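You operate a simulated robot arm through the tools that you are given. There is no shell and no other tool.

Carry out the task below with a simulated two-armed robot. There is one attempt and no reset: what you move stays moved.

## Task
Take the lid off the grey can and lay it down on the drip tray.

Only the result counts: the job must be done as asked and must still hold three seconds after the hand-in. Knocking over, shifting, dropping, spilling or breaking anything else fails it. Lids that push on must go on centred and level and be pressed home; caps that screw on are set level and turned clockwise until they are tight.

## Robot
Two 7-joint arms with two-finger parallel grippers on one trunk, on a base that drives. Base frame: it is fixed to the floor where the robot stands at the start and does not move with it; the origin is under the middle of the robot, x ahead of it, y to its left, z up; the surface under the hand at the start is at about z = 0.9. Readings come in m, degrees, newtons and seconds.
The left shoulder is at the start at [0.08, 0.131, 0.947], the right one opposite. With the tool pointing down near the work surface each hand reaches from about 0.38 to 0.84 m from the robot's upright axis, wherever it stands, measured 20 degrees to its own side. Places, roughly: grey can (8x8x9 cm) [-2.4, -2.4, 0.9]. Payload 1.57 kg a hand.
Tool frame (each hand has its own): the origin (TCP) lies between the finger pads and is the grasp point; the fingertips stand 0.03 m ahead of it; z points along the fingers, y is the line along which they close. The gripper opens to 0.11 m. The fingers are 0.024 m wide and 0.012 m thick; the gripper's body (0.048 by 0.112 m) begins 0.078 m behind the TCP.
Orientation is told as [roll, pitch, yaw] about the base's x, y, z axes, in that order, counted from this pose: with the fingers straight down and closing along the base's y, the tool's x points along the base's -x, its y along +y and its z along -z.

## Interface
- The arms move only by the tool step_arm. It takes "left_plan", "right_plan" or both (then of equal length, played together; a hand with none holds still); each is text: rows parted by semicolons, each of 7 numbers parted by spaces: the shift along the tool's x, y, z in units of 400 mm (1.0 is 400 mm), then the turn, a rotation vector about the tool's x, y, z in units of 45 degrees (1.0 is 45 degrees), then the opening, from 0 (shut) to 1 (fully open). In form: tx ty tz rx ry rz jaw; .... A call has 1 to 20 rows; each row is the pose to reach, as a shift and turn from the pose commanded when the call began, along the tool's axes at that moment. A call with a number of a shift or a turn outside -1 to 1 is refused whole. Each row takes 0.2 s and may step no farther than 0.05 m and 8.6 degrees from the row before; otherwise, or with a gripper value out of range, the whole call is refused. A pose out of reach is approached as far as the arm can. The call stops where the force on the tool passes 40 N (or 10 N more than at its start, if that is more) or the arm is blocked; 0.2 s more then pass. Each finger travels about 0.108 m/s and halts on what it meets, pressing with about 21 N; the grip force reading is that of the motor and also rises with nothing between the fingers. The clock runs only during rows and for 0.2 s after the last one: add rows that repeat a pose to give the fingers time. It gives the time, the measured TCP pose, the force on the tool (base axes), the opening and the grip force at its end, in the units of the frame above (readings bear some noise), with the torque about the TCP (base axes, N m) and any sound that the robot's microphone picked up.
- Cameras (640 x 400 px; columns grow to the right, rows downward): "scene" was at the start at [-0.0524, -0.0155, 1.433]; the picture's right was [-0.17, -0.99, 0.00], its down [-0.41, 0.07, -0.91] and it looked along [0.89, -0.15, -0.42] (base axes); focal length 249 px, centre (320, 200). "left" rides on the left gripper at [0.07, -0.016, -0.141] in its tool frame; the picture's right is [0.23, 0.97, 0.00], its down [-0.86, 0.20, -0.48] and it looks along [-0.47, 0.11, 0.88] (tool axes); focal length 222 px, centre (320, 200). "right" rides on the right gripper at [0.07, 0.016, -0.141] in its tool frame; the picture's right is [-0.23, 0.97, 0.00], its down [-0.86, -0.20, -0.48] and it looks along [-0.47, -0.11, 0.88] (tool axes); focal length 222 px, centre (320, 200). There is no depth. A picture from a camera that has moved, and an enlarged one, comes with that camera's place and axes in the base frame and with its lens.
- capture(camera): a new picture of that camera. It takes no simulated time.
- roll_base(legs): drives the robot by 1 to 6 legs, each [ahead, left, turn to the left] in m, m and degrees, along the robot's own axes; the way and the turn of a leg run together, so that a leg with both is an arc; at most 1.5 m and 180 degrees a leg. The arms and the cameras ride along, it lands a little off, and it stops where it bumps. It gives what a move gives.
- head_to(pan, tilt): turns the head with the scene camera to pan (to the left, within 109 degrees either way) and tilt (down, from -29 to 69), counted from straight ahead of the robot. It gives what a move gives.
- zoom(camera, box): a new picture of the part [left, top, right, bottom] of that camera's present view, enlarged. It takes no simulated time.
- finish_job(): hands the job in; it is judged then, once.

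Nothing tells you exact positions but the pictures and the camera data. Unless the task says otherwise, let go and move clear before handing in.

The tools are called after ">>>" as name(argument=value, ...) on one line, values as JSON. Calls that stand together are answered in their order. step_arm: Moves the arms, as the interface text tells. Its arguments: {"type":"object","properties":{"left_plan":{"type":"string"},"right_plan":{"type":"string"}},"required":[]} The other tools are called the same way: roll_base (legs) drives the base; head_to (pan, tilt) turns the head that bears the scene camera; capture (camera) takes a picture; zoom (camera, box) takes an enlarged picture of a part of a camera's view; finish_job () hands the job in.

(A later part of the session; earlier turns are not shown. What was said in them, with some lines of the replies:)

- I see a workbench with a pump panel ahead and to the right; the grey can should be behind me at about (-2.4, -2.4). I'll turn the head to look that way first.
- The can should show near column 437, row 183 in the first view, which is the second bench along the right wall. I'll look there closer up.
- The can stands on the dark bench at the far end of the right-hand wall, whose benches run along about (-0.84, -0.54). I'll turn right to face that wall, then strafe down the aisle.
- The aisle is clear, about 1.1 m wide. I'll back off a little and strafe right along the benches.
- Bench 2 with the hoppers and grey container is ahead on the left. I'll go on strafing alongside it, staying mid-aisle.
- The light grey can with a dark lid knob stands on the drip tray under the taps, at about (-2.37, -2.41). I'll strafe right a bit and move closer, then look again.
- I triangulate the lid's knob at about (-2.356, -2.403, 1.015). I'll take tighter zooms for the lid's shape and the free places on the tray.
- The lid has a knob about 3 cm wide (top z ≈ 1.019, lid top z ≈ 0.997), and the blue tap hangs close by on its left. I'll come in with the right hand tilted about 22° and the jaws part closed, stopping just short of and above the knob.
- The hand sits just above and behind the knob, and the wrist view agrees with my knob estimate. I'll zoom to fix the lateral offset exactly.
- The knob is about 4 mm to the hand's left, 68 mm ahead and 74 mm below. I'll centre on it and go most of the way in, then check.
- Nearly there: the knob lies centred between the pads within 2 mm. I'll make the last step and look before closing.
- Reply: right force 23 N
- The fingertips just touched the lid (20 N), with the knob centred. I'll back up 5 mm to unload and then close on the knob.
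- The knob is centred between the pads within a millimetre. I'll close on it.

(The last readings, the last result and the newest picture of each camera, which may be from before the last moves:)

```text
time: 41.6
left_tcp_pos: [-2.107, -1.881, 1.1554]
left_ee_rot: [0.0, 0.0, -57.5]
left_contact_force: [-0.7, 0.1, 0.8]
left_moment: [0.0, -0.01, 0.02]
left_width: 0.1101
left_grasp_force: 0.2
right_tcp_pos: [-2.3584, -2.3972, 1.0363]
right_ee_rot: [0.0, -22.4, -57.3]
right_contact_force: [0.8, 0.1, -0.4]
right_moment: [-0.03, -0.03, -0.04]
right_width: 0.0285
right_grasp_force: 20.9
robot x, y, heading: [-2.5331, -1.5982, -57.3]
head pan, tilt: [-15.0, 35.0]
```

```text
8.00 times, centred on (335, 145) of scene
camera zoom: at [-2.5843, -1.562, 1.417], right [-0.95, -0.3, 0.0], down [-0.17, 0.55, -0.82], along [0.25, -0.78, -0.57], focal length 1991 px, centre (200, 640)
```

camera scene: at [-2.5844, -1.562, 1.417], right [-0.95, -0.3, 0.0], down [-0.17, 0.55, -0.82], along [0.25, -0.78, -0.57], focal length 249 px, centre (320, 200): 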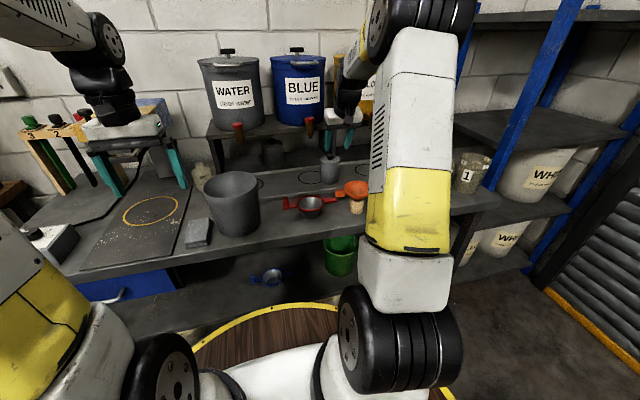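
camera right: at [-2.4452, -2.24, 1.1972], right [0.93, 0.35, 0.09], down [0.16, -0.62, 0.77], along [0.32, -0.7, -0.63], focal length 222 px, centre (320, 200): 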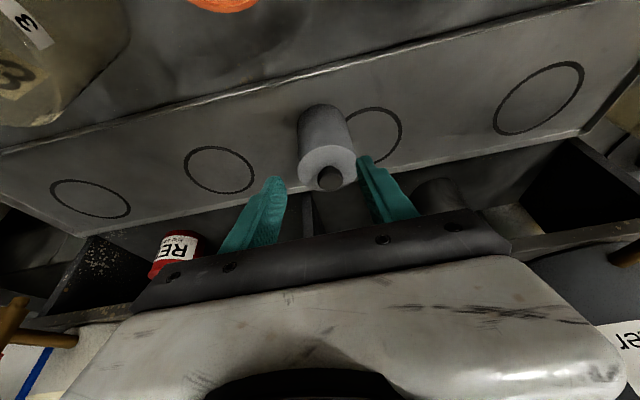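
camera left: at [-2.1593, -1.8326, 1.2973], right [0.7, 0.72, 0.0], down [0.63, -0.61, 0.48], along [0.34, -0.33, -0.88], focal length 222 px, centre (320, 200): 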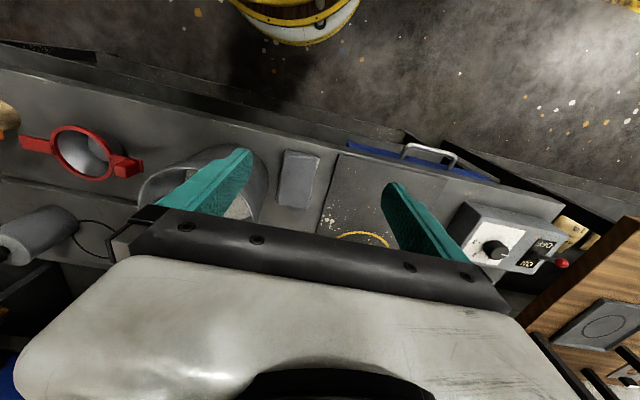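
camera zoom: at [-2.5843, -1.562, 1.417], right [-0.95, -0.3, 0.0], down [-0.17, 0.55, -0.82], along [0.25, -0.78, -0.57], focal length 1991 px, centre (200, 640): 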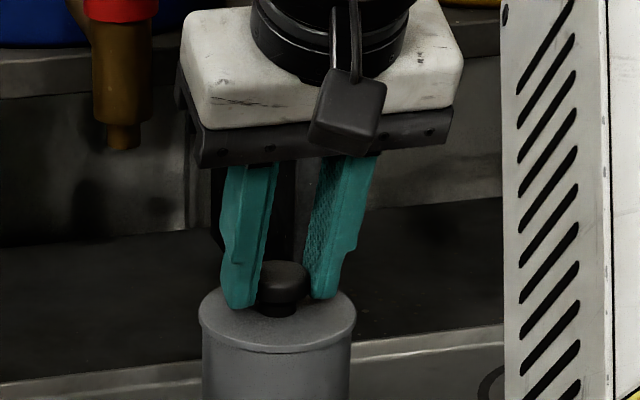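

The knob is gripped (28.5 mm, 21 N). I'll lift slowly and watch the force for a tight lid.

>>> step_arm(right_plan="-0.0019 0 -0.0046 0 0 0 0; -0.0038 0 -0.0092 0 0 0 0; -0.0057 0 -0.0139 0 0 0 0; -0.0057 0 -0.0139 0 0 0 0")

>>> zoom(camera="scene", box=[305, 120, 365, 170])

>>> zoom(camera="right", box=[240, 110, 400, 230])

>>> zoom(camera="left", box=[0, 180, 100, 280])

```text
time: 42.6
left_tcp_pos: [-2.1075, -1.8814, 1.1562]
left_ee_rot: [-0.1, -0.1, -57.6]
left_contact_force: [0.5, -0.9, -0.1]
left_moment: [0.01, -0.02, -0.01]
left_width: 0.1101
left_grasp_force: 0.0
right_tcp_pos: [-2.359, -2.3974, 1.0422]
right_ee_rot: [0.0, -22.5, -57.5]
right_contact_force: [0.2, 0.2, -1.1]
right_moment: [0.0, -0.01, 0.0]
right_width: 0.0285
right_grasp_force: 21.3
robot x, y, heading: [-2.5322, -1.5962, -57.4]
head pan, tilt: [-15.0, 35.0]
heard: snap
```

```text
8.00 times, centred on (335, 145) of scene
camera zoom: at [-2.5844, -1.5621, 1.417], right [-0.95, -0.3, 0.0], down [-0.17, 0.55, -0.82], along [0.25, -0.78, -0.57], focal length 1991 px, centre (200, 640)
```

zoom: 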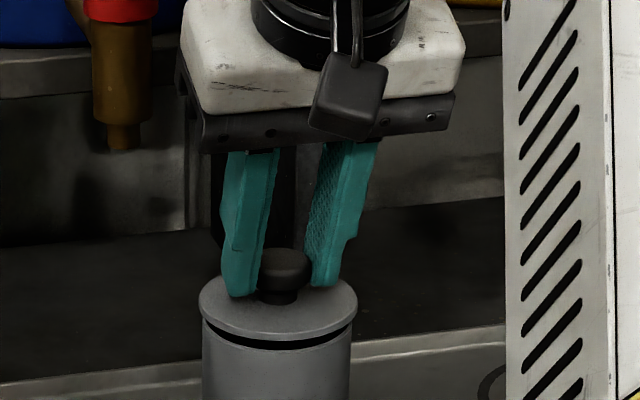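

```text
3.33 times, centred on (320, 170) of right
camera zoom: at [-2.4087, -2.2885, 1.1471], right [0.93, 0.35, 0.09], down [0.16, -0.62, 0.77], along [0.32, -0.7, -0.63], focal length 740 px, centre (320, 300)
```

zoom: 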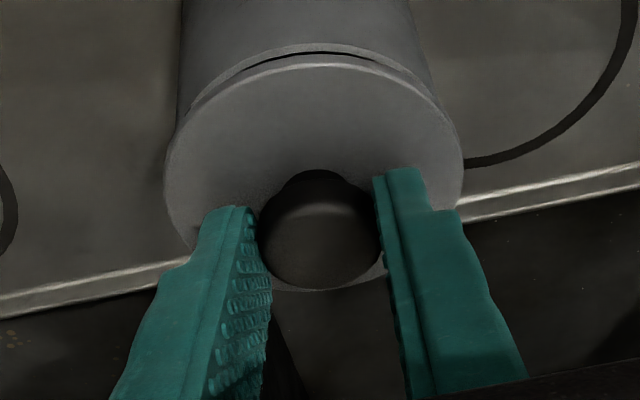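

```text
4.00 times, centred on (50, 230) of left
camera zoom: at [-2.1593, -1.8326, 1.2973], right [0.7, 0.72, 0.0], down [0.63, -0.61, 0.48], along [0.34, -0.33, -0.88], focal length 888 px, centre (1400, 80)
```

zoom: 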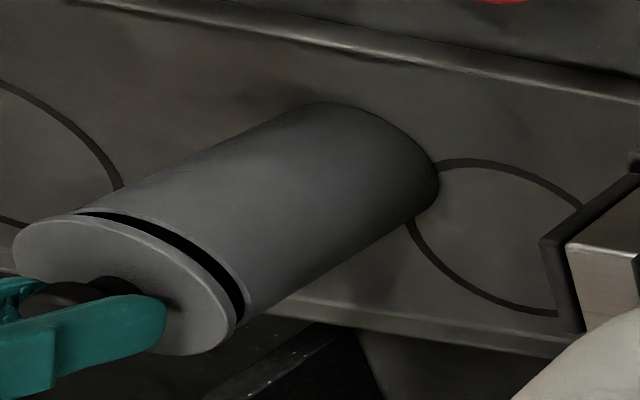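

The lid snapped free and the can hasn't moved. I'll lift it a further 35 mm straight up and check the underside.

>>> step_arm(right_plan="-0.011 0 -0.027 0 0 0 0; -0.022 0 -0.054 0 0 0 0; -0.0335 0 -0.0808 0 0 0 0; -0.0335 0 -0.0808 0 0 0 0")

>>> zoom(camera="scene", box=[290, 110, 390, 190])

>>> capture(camera="right")

>>> zoom(camera="left", box=[0, 180, 100, 280])

```text
time: 43.6
left_tcp_pos: [-2.1075, -1.8821, 1.1558]
left_ee_rot: [0.0, 0.0, -57.5]
left_contact_force: [0.5, -0.2, 0.7]
left_moment: [-0.01, -0.01, 0.01]
left_width: 0.1099
left_grasp_force: 0.1
right_tcp_pos: [-2.3582, -2.3966, 1.0779]
right_ee_rot: [0.0, -22.5, -57.3]
right_contact_force: [-0.5, 0.2, -0.6]
right_moment: [0.02, 0.01, 0.0]
right_width: 0.0286
right_grasp_force: 20.8
robot x, y, heading: [-2.5327, -1.5987, -57.5]
head pan, tilt: [-15.0, 35.0]
```

```text
5.00 times, centred on (340, 150) of scene
camera zoom: at [-2.5844, -1.562, 1.417], right [-0.95, -0.3, 0.0], down [-0.17, 0.55, -0.82], along [0.25, -0.78, -0.57], focal length 1244 px, centre (220, 450)
```

zoom: 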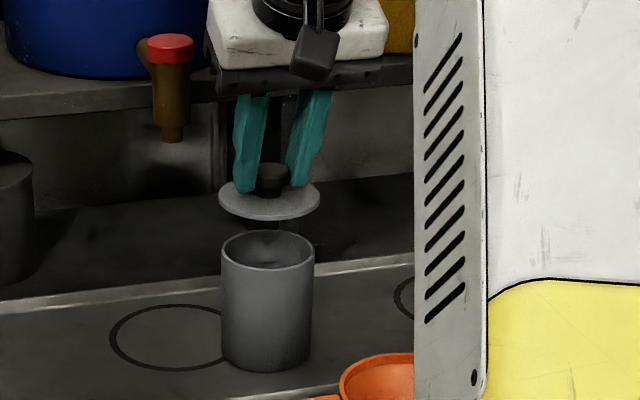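

```text
taken
camera right: at [-2.4085, -2.2871, 1.1816], right [0.93, 0.35, 0.09], down [0.16, -0.62, 0.77], along [0.32, -0.7, -0.63], focal length 222 px, centre (320, 200)
```

right: 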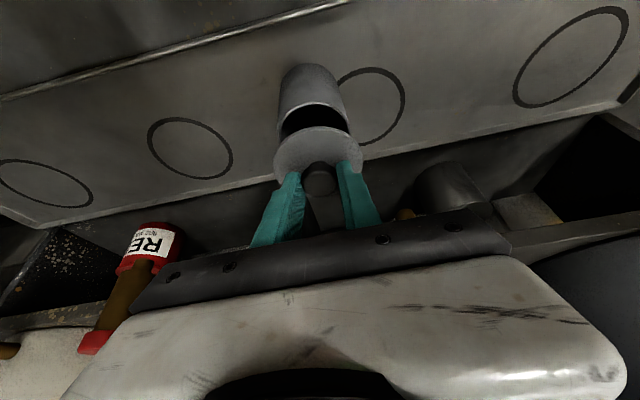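

```text
4.00 times, centred on (50, 230) of left
camera zoom: at [-2.1593, -1.8326, 1.2973], right [0.7, 0.72, 0.0], down [0.63, -0.61, 0.48], along [0.34, -0.33, -0.88], focal length 888 px, centre (1400, 80)
```

zoom: 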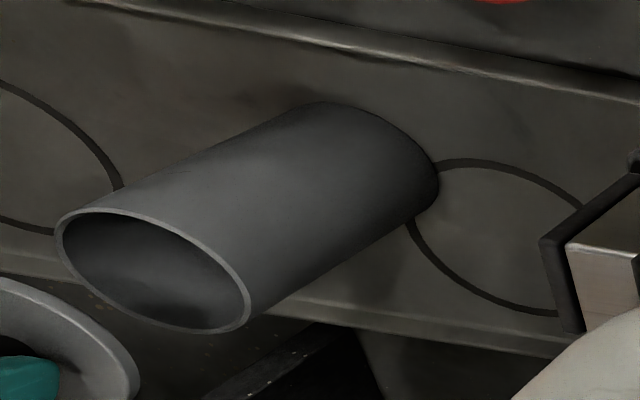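

The lid is clear of the can, which stands unmoved. I'll carry it 0.11 m to the right, over the free stretch of tray between the can and the next ring.

>>> step_arm(right_plan="0 -0.07 0 0 0 0 0; 0 -0.14 0 0 0 0 0; 0 -0.21 0 0 0 0 0; 0 -0.2775 0 0 0 0 0; 0 -0.2775 0 0 0 0 0")

>>> capture(camera="right")

>>> capture(camera="scene")

>>> capture(camera="left")

```text
time: 44.8
left_tcp_pos: [-2.1089, -1.8822, 1.157]
left_ee_rot: [0.0, 0.1, -57.5]
left_contact_force: [-0.3, 0.3, 0.3]
left_moment: [0.0, 0.02, -0.01]
left_width: 0.11
left_grasp_force: 0.1
right_tcp_pos: [-2.4524, -2.4567, 1.0767]
right_ee_rot: [0.0, -22.5, -57.3]
right_contact_force: [0.8, -0.4, -0.9]
right_moment: [-0.02, 0.01, -0.01]
right_width: 0.0285
right_grasp_force: 21.2
robot x, y, heading: [-2.5323, -1.598, -57.7]
head pan, tilt: [-15.0, 35.0]
```

```text
taken
camera right: at [-2.5024, -2.3476, 1.1811], right [0.93, 0.35, 0.09], down [0.16, -0.62, 0.77], along [0.32, -0.7, -0.63], focal length 222 px, centre (320, 200)
```

right: 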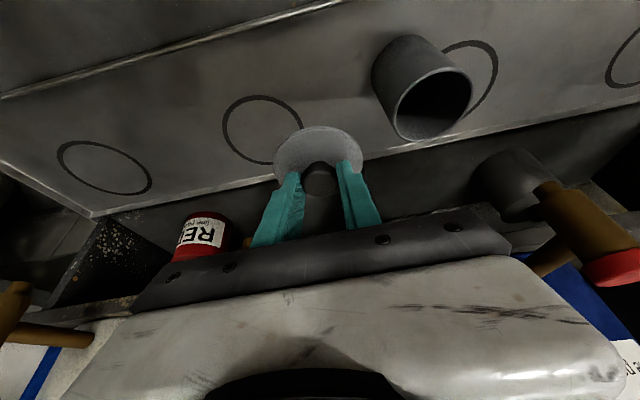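

```text
taken
camera scene: at [-2.5844, -1.5621, 1.417], right [-0.95, -0.3, 0.0], down [-0.17, 0.55, -0.82], along [0.25, -0.78, -0.57], focal length 249 px, centre (320, 200)
```

scene: 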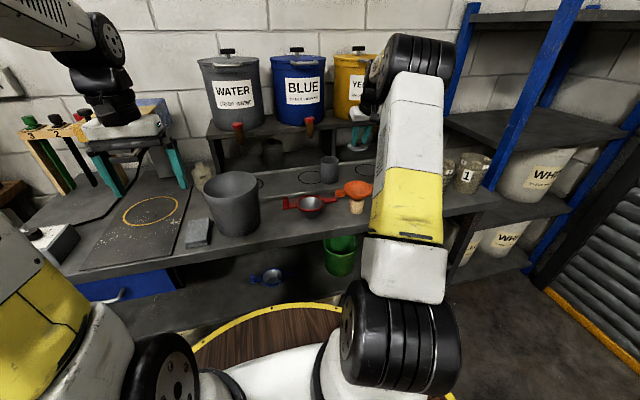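

```text
taken
camera left: at [-2.1594, -1.8326, 1.2973], right [0.7, 0.72, 0.0], down [0.63, -0.61, 0.48], along [0.34, -0.33, -0.88], focal length 222 px, centre (320, 200)
```

left: 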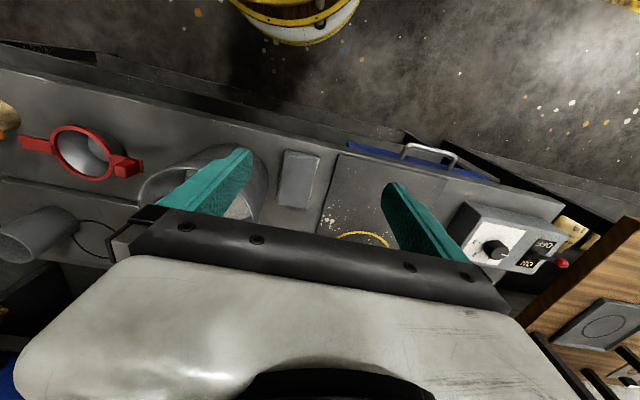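

I'll zoom to check the clearance between the hand and the yellow tap before lowering.

>>> zoom(camera="right", box=[200, 110, 400, 250])

>>> zoom(camera="scene", box=[310, 80, 430, 200])

```text
2.86 times, centred on (300, 180) of right
camera zoom: at [-2.5024, -2.3476, 1.1811], right [0.93, 0.35, 0.09], down [0.16, -0.62, 0.77], along [0.32, -0.7, -0.63], focal length 635 px, centre (377, 257)
```

zoom: 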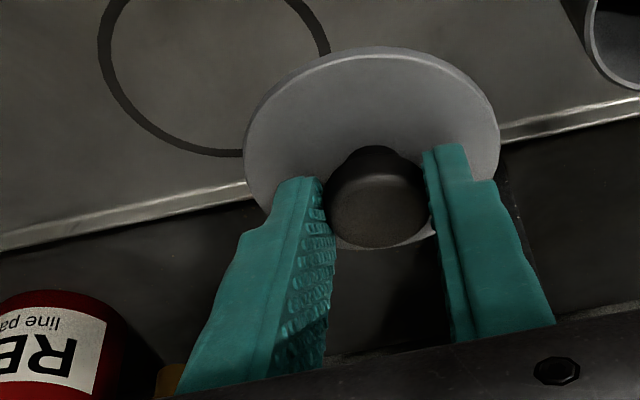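

```text
3.33 times, centred on (370, 140) of scene
camera zoom: at [-2.5844, -1.5621, 1.417], right [-0.95, -0.3, 0.0], down [-0.17, 0.55, -0.82], along [0.25, -0.78, -0.57], focal length 830 px, centre (153, 400)
```

zoom: 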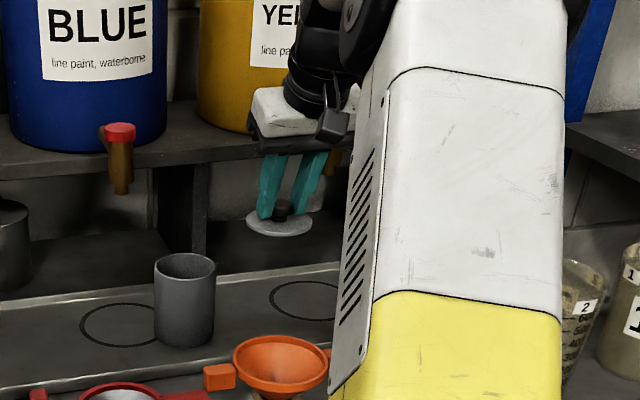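

The tap is behind and clear of the hand, and the tray below the lid is empty. I'll lower 0.10 m straight down, then finish in small steps.

>>> step_arm(right_plan="0.024 0 0.058 0 0 0 0; 0.048 0 0.1155 0 0 0 0; 0.072 0 0.173 0 0 0 0; 0.0957 0 0.231 0 0 0 0; 0.0957 0 0.231 0 0 0 0")

>>> capture(camera="right")

>>> zoom(camera="scene", box=[310, 100, 410, 200])

```text
time: 46.0
left_tcp_pos: [-2.1073, -1.8815, 1.1556]
left_ee_rot: [0.0, 0.0, -57.5]
left_contact_force: [0.8, 0.3, 0.4]
left_moment: [0.0, -0.01, -0.01]
left_width: 0.1098
left_grasp_force: 0.0
right_tcp_pos: [-2.4522, -2.4571, 0.9769]
right_ee_rot: [0.0, -22.5, -57.5]
right_contact_force: [0.3, -0.7, -0.1]
right_moment: [-0.01, 0.02, -0.03]
right_width: 0.0285
right_grasp_force: 21.2
robot x, y, heading: [-2.5333, -1.5941, -57.6]
head pan, tilt: [-15.0, 35.0]
```

```text
taken
camera right: at [-2.5026, -2.3487, 1.0806], right [0.93, 0.35, 0.09], down [0.16, -0.62, 0.77], along [0.32, -0.7, -0.63], focal length 222 px, centre (320, 200)
```

right: 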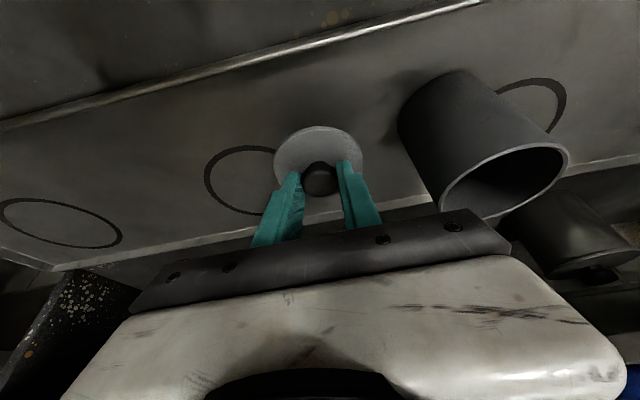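

```text
4.00 times, centred on (360, 150) of scene
camera zoom: at [-2.5844, -1.5621, 1.417], right [-0.95, -0.3, 0.0], down [-0.17, 0.55, -0.82], along [0.25, -0.78, -0.57], focal length 996 px, centre (160, 400)
```

zoom: 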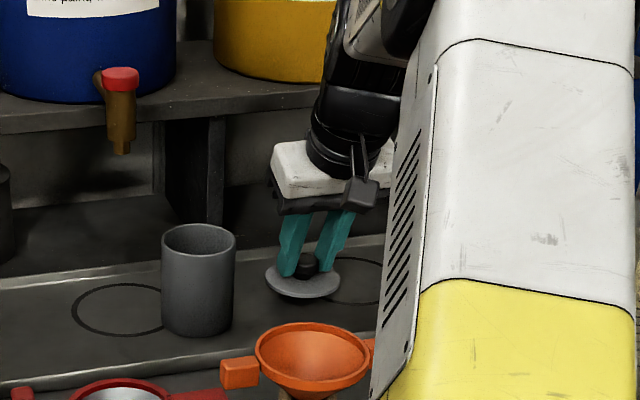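

The lid is close above the tray. I'll lower 15 mm and then creep.

>>> step_arm(right_plan="0.0048 0 0.0116 0 0 0 0; 0.0096 0 0.0231 0 0 0 0; 0.01435 0 0.03465 0 0 0 0")

>>> zoom(camera="scene", box=[360, 145, 400, 185])

>>> zoom(camera="right", box=[240, 110, 400, 230])

```text
time: 46.8
left_tcp_pos: [-2.1073, -1.8813, 1.1562]
left_ee_rot: [0.0, 0.0, -57.5]
left_contact_force: [0.2, -0.2, 0.1]
left_moment: [-0.02, -0.03, -0.03]
left_width: 0.1097
left_grasp_force: 0.2
right_tcp_pos: [-2.4526, -2.4571, 0.9622]
right_ee_rot: [0.0, -22.5, -57.5]
right_contact_force: [0.6, -1.0, 0.3]
right_moment: [-0.02, -0.03, -0.03]
right_width: 0.0283
right_grasp_force: 21.4
robot x, y, heading: [-2.5335, -1.5905, -57.4]
head pan, tilt: [-15.0, 35.0]
```

```text
10.00 times, centred on (380, 165) of scene
camera zoom: at [-2.5844, -1.562, 1.417], right [-0.95, -0.3, 0.0], down [-0.17, 0.55, -0.82], along [0.25, -0.78, -0.57], focal length 2489 px, centre (-280, 550)
```

zoom: 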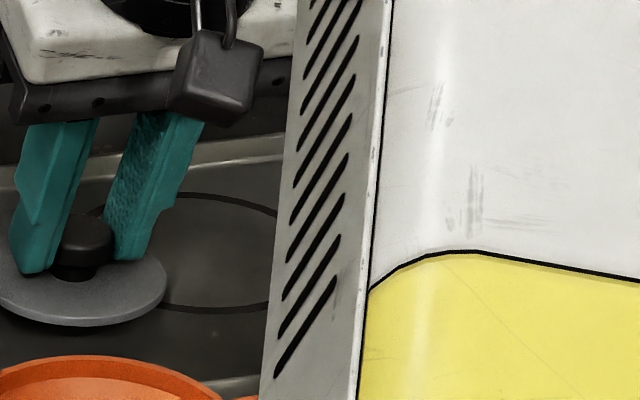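

```text
3.33 times, centred on (320, 170) of right
camera zoom: at [-2.5025, -2.3483, 1.0664], right [0.93, 0.35, 0.09], down [0.16, -0.62, 0.77], along [0.32, -0.7, -0.63], focal length 740 px, centre (320, 300)
```

zoom: 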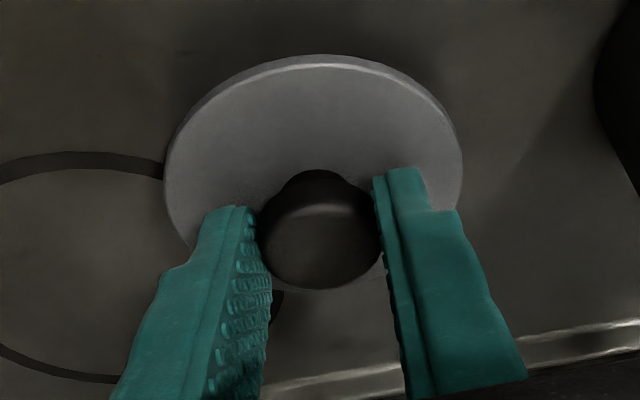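

The lid is perhaps a centimetre above the tray, so I'll creep down 4 mm at a time and watch the force.

>>> step_arm(right_plan="0.0019 0 0.0046 0 0 0 0; 0.0038 0 0.0092 0 0 0 0")

>>> step_arm(right_plan="0.0014 0 0.0035 0 0 0 0; 0.0028 0 0.0069 0 0 0 0")

```text
time: 47.4
left_tcp_pos: [-2.1071, -1.8816, 1.1554]
left_ee_rot: [0.0, 0.0, -57.4]
left_contact_force: [-0.2, 0.2, -0.4]
left_moment: [-0.01, -0.02, -0.02]
left_width: 0.1103
left_grasp_force: 0.1
right_tcp_pos: [-2.4524, -2.4563, 0.959]
right_ee_rot: [0.0, -22.6, -57.4]
right_contact_force: [-0.9, 0.9, -0.7]
right_moment: [-0.01, -0.04, 0.01]
right_width: 0.0282
right_grasp_force: 21.2
robot x, y, heading: [-2.5309, -1.5986, -57.2]
head pan, tilt: [-15.0, 35.0]
```

```text
time: 48.0
left_tcp_pos: [-2.1078, -1.8802, 1.155]
left_ee_rot: [0.1, 0.0, -57.5]
left_contact_force: [-0.4, -0.9, 0.1]
left_moment: [-0.01, 0.01, 0.0]
left_width: 0.1098
left_grasp_force: 0.0
right_tcp_pos: [-2.4523, -2.4559, 0.9556]
right_ee_rot: [0.0, -22.5, -57.4]
right_contact_force: [0.0, -0.8, -0.6]
right_moment: [0.01, 0.0, -0.01]
right_width: 0.0286
right_grasp_force: 21.0
robot x, y, heading: [-2.5362, -1.5979, -57.4]
head pan, tilt: [-15.0, 35.0]
```

>>> step_arm(right_plan="0.0014 0 0.0035 0 0 0 0; 0.0028 0 0.0069 0 0 0 0")

>>> zoom(camera="right", box=[240, 110, 400, 230])

>>> zoom(camera="scene", box=[350, 145, 390, 185])

```text
time: 48.6
left_tcp_pos: [-2.1073, -1.8813, 1.1558]
left_ee_rot: [0.0, 0.0, -57.5]
left_contact_force: [0.5, 0.2, 0.7]
left_moment: [0.05, -0.01, 0.03]
left_width: 0.11
left_grasp_force: 0.1
right_tcp_pos: [-2.4514, -2.4556, 0.9524]
right_ee_rot: [0.0, -22.6, -57.4]
right_contact_force: [0.2, -0.1, 0.0]
right_moment: [0.02, 0.01, -0.02]
right_width: 0.0288
right_grasp_force: 20.5
robot x, y, heading: [-2.5302, -1.5962, -57.6]
head pan, tilt: [-15.0, 35.0]
```

```text
3.33 times, centred on (320, 170) of right
camera zoom: at [-2.5015, -2.3469, 1.0564], right [0.93, 0.35, 0.09], down [0.16, -0.62, 0.77], along [0.32, -0.7, -0.63], focal length 740 px, centre (320, 300)
```

zoom: 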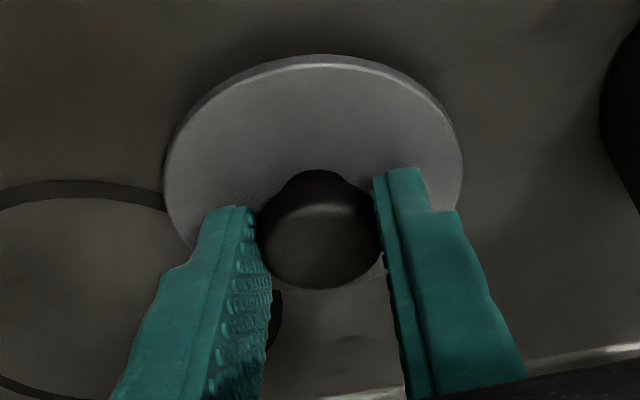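

```text
10.00 times, centred on (370, 165) of scene
camera zoom: at [-2.5844, -1.5621, 1.417], right [-0.95, -0.3, 0.0], down [-0.17, 0.55, -0.82], along [0.25, -0.78, -0.57], focal length 2489 px, centre (-180, 550)
```

zoom: 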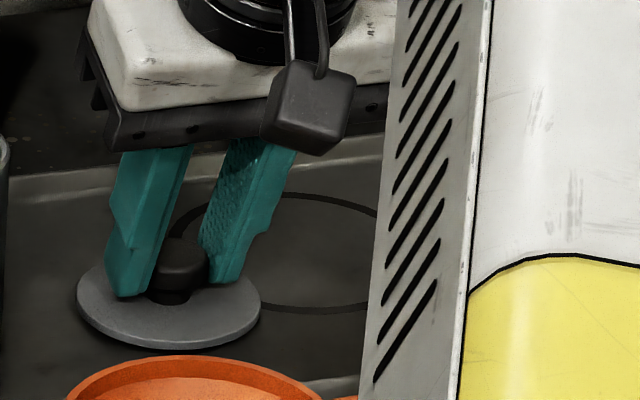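

No contact yet, so I'll keep creeping down.

>>> step_arm(right_plan="0.0014 0 0.0035 0 0 0 0; 0.0028 0 0.0069 0 0 0 0")

>>> step_arm(right_plan="0.00095 0 0.0023 0 0 0 0; 0.0019 0 0.0046 0 0 0 0")

```text
time: 49.2
left_tcp_pos: [-2.107, -1.8809, 1.1566]
left_ee_rot: [-0.1, 0.0, -57.6]
left_contact_force: [0.2, -0.3, 0.2]
left_moment: [0.03, -0.02, 0.0]
left_width: 0.1099
left_grasp_force: 0.0
right_tcp_pos: [-2.4517, -2.4557, 0.9498]
right_ee_rot: [0.0, -22.6, -57.3]
right_contact_force: [-0.7, 2.9, 5.6]
right_moment: [0.11, 0.03, -0.04]
right_width: 0.0285
right_grasp_force: 20.9
robot x, y, heading: [-2.5322, -1.5997, -57.4]
head pan, tilt: [-15.0, 35.0]
```

```text
time: 49.8
left_tcp_pos: [-2.1071, -1.8814, 1.1568]
left_ee_rot: [-0.1, -0.1, -57.5]
left_contact_force: [-0.2, 0.1, 0.0]
left_moment: [-0.02, -0.01, -0.01]
left_width: 0.1099
left_grasp_force: 0.1
right_tcp_pos: [-2.4515, -2.4567, 0.9503]
right_ee_rot: [0.0, -22.7, -57.5]
right_contact_force: [-3.3, 6.6, 20.4]
right_moment: [0.19, 0.07, 0.0]
right_width: 0.0284
right_grasp_force: 21.0
robot x, y, heading: [-2.5329, -1.5965, -57.4]
head pan, tilt: [-15.0, 35.0]
```

The lid rests on the tray (20 N push). I'll ease off the push and open the jaws.

>>> step_arm(right_plan="-0.0021 0 -0.005 0 0 0 0; -0.0021 0 -0.005 0 0 0 0; -0.0021 0 -0.005 0 0 0 0.3; -0.0021 0 -0.005 0 0 0 0.42; -0.0021 0 -0.005 0 0 0 0.545; -0.0021 0 -0.005 0 0 0 0.545")

>>> zoom(camera="right", box=[240, 110, 400, 230])

>>> zoom(camera="scene", box=[350, 145, 390, 185])

```text
time: 51.2
left_tcp_pos: [-2.1071, -1.8809, 1.1568]
left_ee_rot: [0.0, 0.0, -57.6]
left_contact_force: [0.0, 0.4, 0.2]
left_moment: [0.01, 0.01, 0.03]
left_width: 0.11
left_grasp_force: 0.1
right_tcp_pos: [-2.4506, -2.4568, 0.948]
right_ee_rot: [0.1, -22.4, -57.4]
right_contact_force: [0.0, 0.7, 0.4]
right_moment: [0.0, 0.01, 0.04]
right_width: 0.06
right_grasp_force: 0.1
robot x, y, heading: [-2.5301, -1.5922, -57.6]
head pan, tilt: [-15.0, 35.0]
```

```text
3.33 times, centred on (320, 170) of right
camera zoom: at [-2.5015, -2.3483, 1.0536], right [0.93, 0.35, 0.09], down [0.16, -0.62, 0.77], along [0.32, -0.7, -0.63], focal length 740 px, centre (320, 300)
```

zoom: 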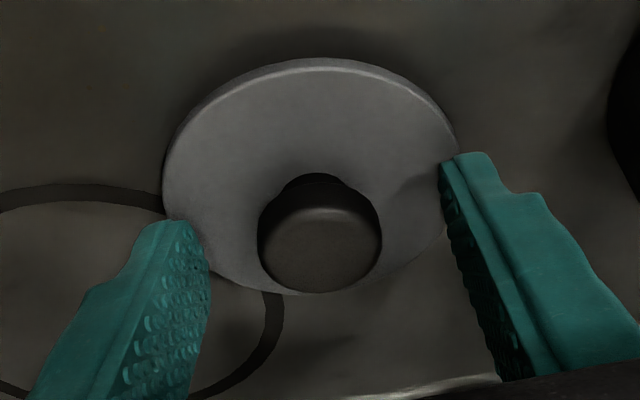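

```text
10.00 times, centred on (370, 165) of scene
camera zoom: at [-2.5844, -1.5621, 1.417], right [-0.95, -0.3, 0.0], down [-0.17, 0.55, -0.82], along [0.25, -0.78, -0.57], focal length 2489 px, centre (-180, 550)
```

zoom: 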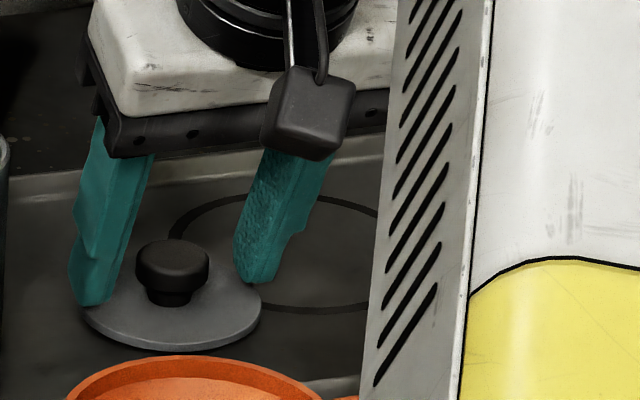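

The lid lies flat on the tray and is released. I'll draw the hand back along its axis and clear.

>>> step_arm(right_plan="0 0 -0.04 0 0 0 0.545; 0 0 -0.1 0 0 0 0.545; 0 0 -0.2 0 0 0 0.545; 0 0 -0.3 0 0 0 0.545; 0.1 0 -0.341 0 0 0 0.545; 0.2 0 -0.383 0 0 0 0.545; 0.3 0 -0.424 0 0 0 0.545; 0.3465 0 -0.4435 0 0 0 0.545; 0.3465 0 -0.4435 0 0 0 0.545")

>>> capture(camera="right")

>>> head_to(pan=5, tilt=35)

>>> capture(camera="scene")

```text
time: 53.2
left_tcp_pos: [-2.1082, -1.881, 1.1556]
left_ee_rot: [0.1, -0.1, -57.5]
left_contact_force: [-0.3, 0.3, -1.2]
left_moment: [-0.03, -0.06, -0.01]
left_width: 0.11
left_grasp_force: 0.1
right_tcp_pos: [-2.5578, -2.289, 1.0607]
right_ee_rot: [0.0, -22.5, -57.4]
right_contact_force: [0.3, 0.2, -0.1]
right_moment: [-0.01, 0.01, 0.05]
right_width: 0.0596
right_grasp_force: 0.0
robot x, y, heading: [-2.5306, -1.5932, -57.5]
head pan, tilt: [-15.0, 35.0]
```

```text
taken
camera right: at [-2.6087, -2.1804, 1.1649], right [0.93, 0.35, 0.09], down [0.16, -0.62, 0.77], along [0.32, -0.7, -0.63], focal length 222 px, centre (320, 200)
```

right: 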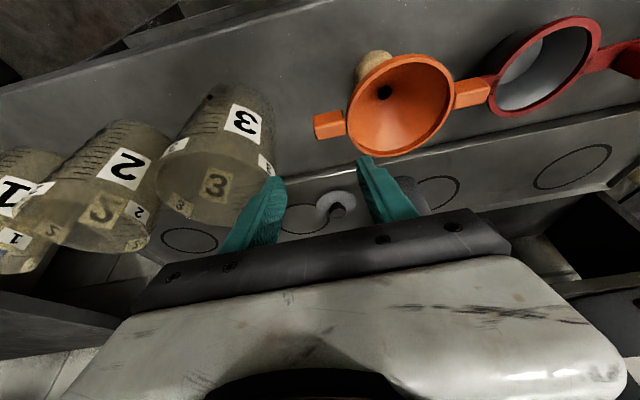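

```text
time: 54.0
left_tcp_pos: [-2.1079, -1.8817, 1.1565]
left_ee_rot: [0.1, -0.1, -57.5]
left_contact_force: [0.0, -0.2, 0.7]
left_moment: [0.01, -0.01, -0.01]
left_width: 0.1099
left_grasp_force: 0.2
right_tcp_pos: [-2.5588, -2.2899, 1.0595]
right_ee_rot: [0.0, -22.6, -57.3]
right_contact_force: [0.4, -1.2, -0.2]
right_moment: [-0.01, 0.04, -0.01]
right_width: 0.0601
right_grasp_force: 0.1
robot x, y, heading: [-2.5336, -1.5942, -57.5]
head pan, tilt: [5.0, 35.0]
```

```text
taken
camera scene: at [-2.5573, -1.5479, 1.417], right [-0.79, -0.61, 0.0], down [-0.35, 0.46, -0.82], along [0.5, -0.65, -0.57], focal length 249 px, centre (320, 200)
```

scene: 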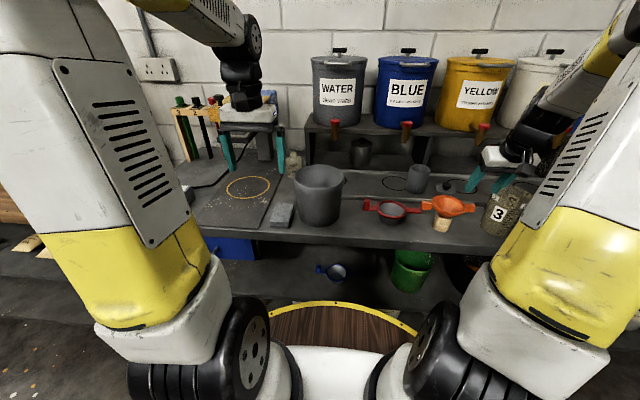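

The lid lies on the tray beside the can and all else looks in place. The hand hovers near beaker 3, so I'll lift it straight up and then inspect the lid.

>>> step_arm(right_plan="-0.025 0 -0.06 0 0 0 0.545; -0.05 0 -0.12 0 0 0 0.545; -0.0765 0 -0.185 0 0 0 0.545; -0.115 0 -0.277 0 0 0 0.545; -0.115 0 -0.277 0 0 0 0.545")

>>> capture(camera="right")

>>> zoom(camera="scene", box=[360, 130, 520, 250])

>>> zoom(camera="scene", box=[400, 150, 480, 210])

```text
time: 55.2
left_tcp_pos: [-2.1069, -1.8817, 1.1559]
left_ee_rot: [0.0, 0.0, -57.5]
left_contact_force: [-0.6, -0.1, -0.2]
left_moment: [0.02, -0.04, 0.0]
left_width: 0.1099
left_grasp_force: 0.1
right_tcp_pos: [-2.5563, -2.2891, 1.1828]
right_ee_rot: [0.0, -22.5, -57.5]
right_contact_force: [0.7, 0.0, 0.2]
right_moment: [-0.01, -0.02, -0.03]
right_width: 0.0599
right_grasp_force: 0.0
robot x, y, heading: [-2.5331, -1.5935, -57.7]
head pan, tilt: [5.0, 35.0]
```

```text
taken
camera right: at [-2.607, -2.1807, 1.2872], right [0.93, 0.35, 0.09], down [0.16, -0.62, 0.77], along [0.32, -0.7, -0.63], focal length 222 px, centre (320, 200)
```

right: 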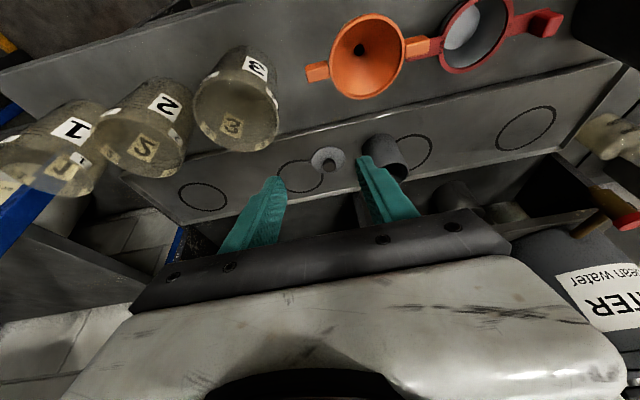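

```text
3.33 times, centred on (440, 190) of scene
camera zoom: at [-2.5573, -1.5479, 1.417], right [-0.79, -0.61, 0.0], down [-0.35, 0.45, -0.82], along [0.5, -0.65, -0.57], focal length 830 px, centre (-80, 233)
```

zoom: 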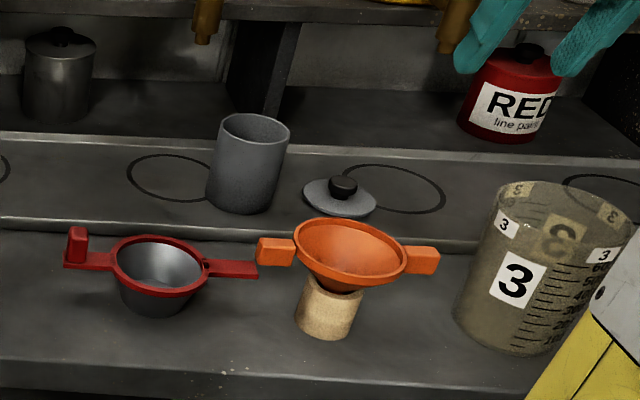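

```text
6.67 times, centred on (440, 180) of scene
camera zoom: at [-2.5573, -1.5479, 1.417], right [-0.79, -0.61, 0.0], down [-0.35, 0.45, -0.82], along [0.5, -0.65, -0.57], focal length 1659 px, centre (-480, 333)
```

zoom: 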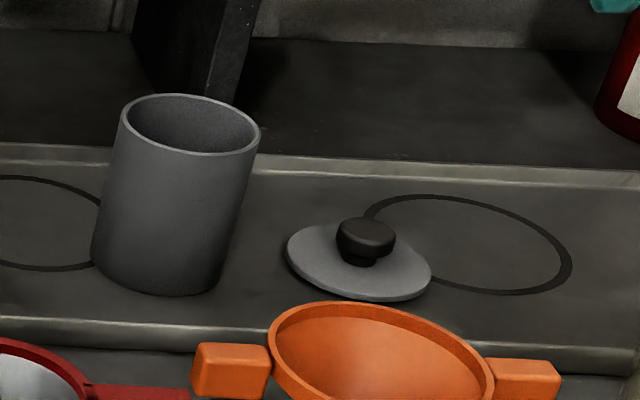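

The lid lies fully on the drip tray beside the unmoved open can, both hands are clear and nothing else has shifted. I'm handing the job in.

>>> finish_job()

```text
The job is handed in.
```

The lid is off the grey can and lying flat on the drip tray, just to the right of the can. I've handed the job in.

The lid came off with a small snap when I lifted it by its knob. The can stayed where it was. In the last pictures nothing else on the bench looked moved, and both hands were well clear. While gripping the knob, the fingertips touched the lid once at about 20 N, and I backed off straight away.
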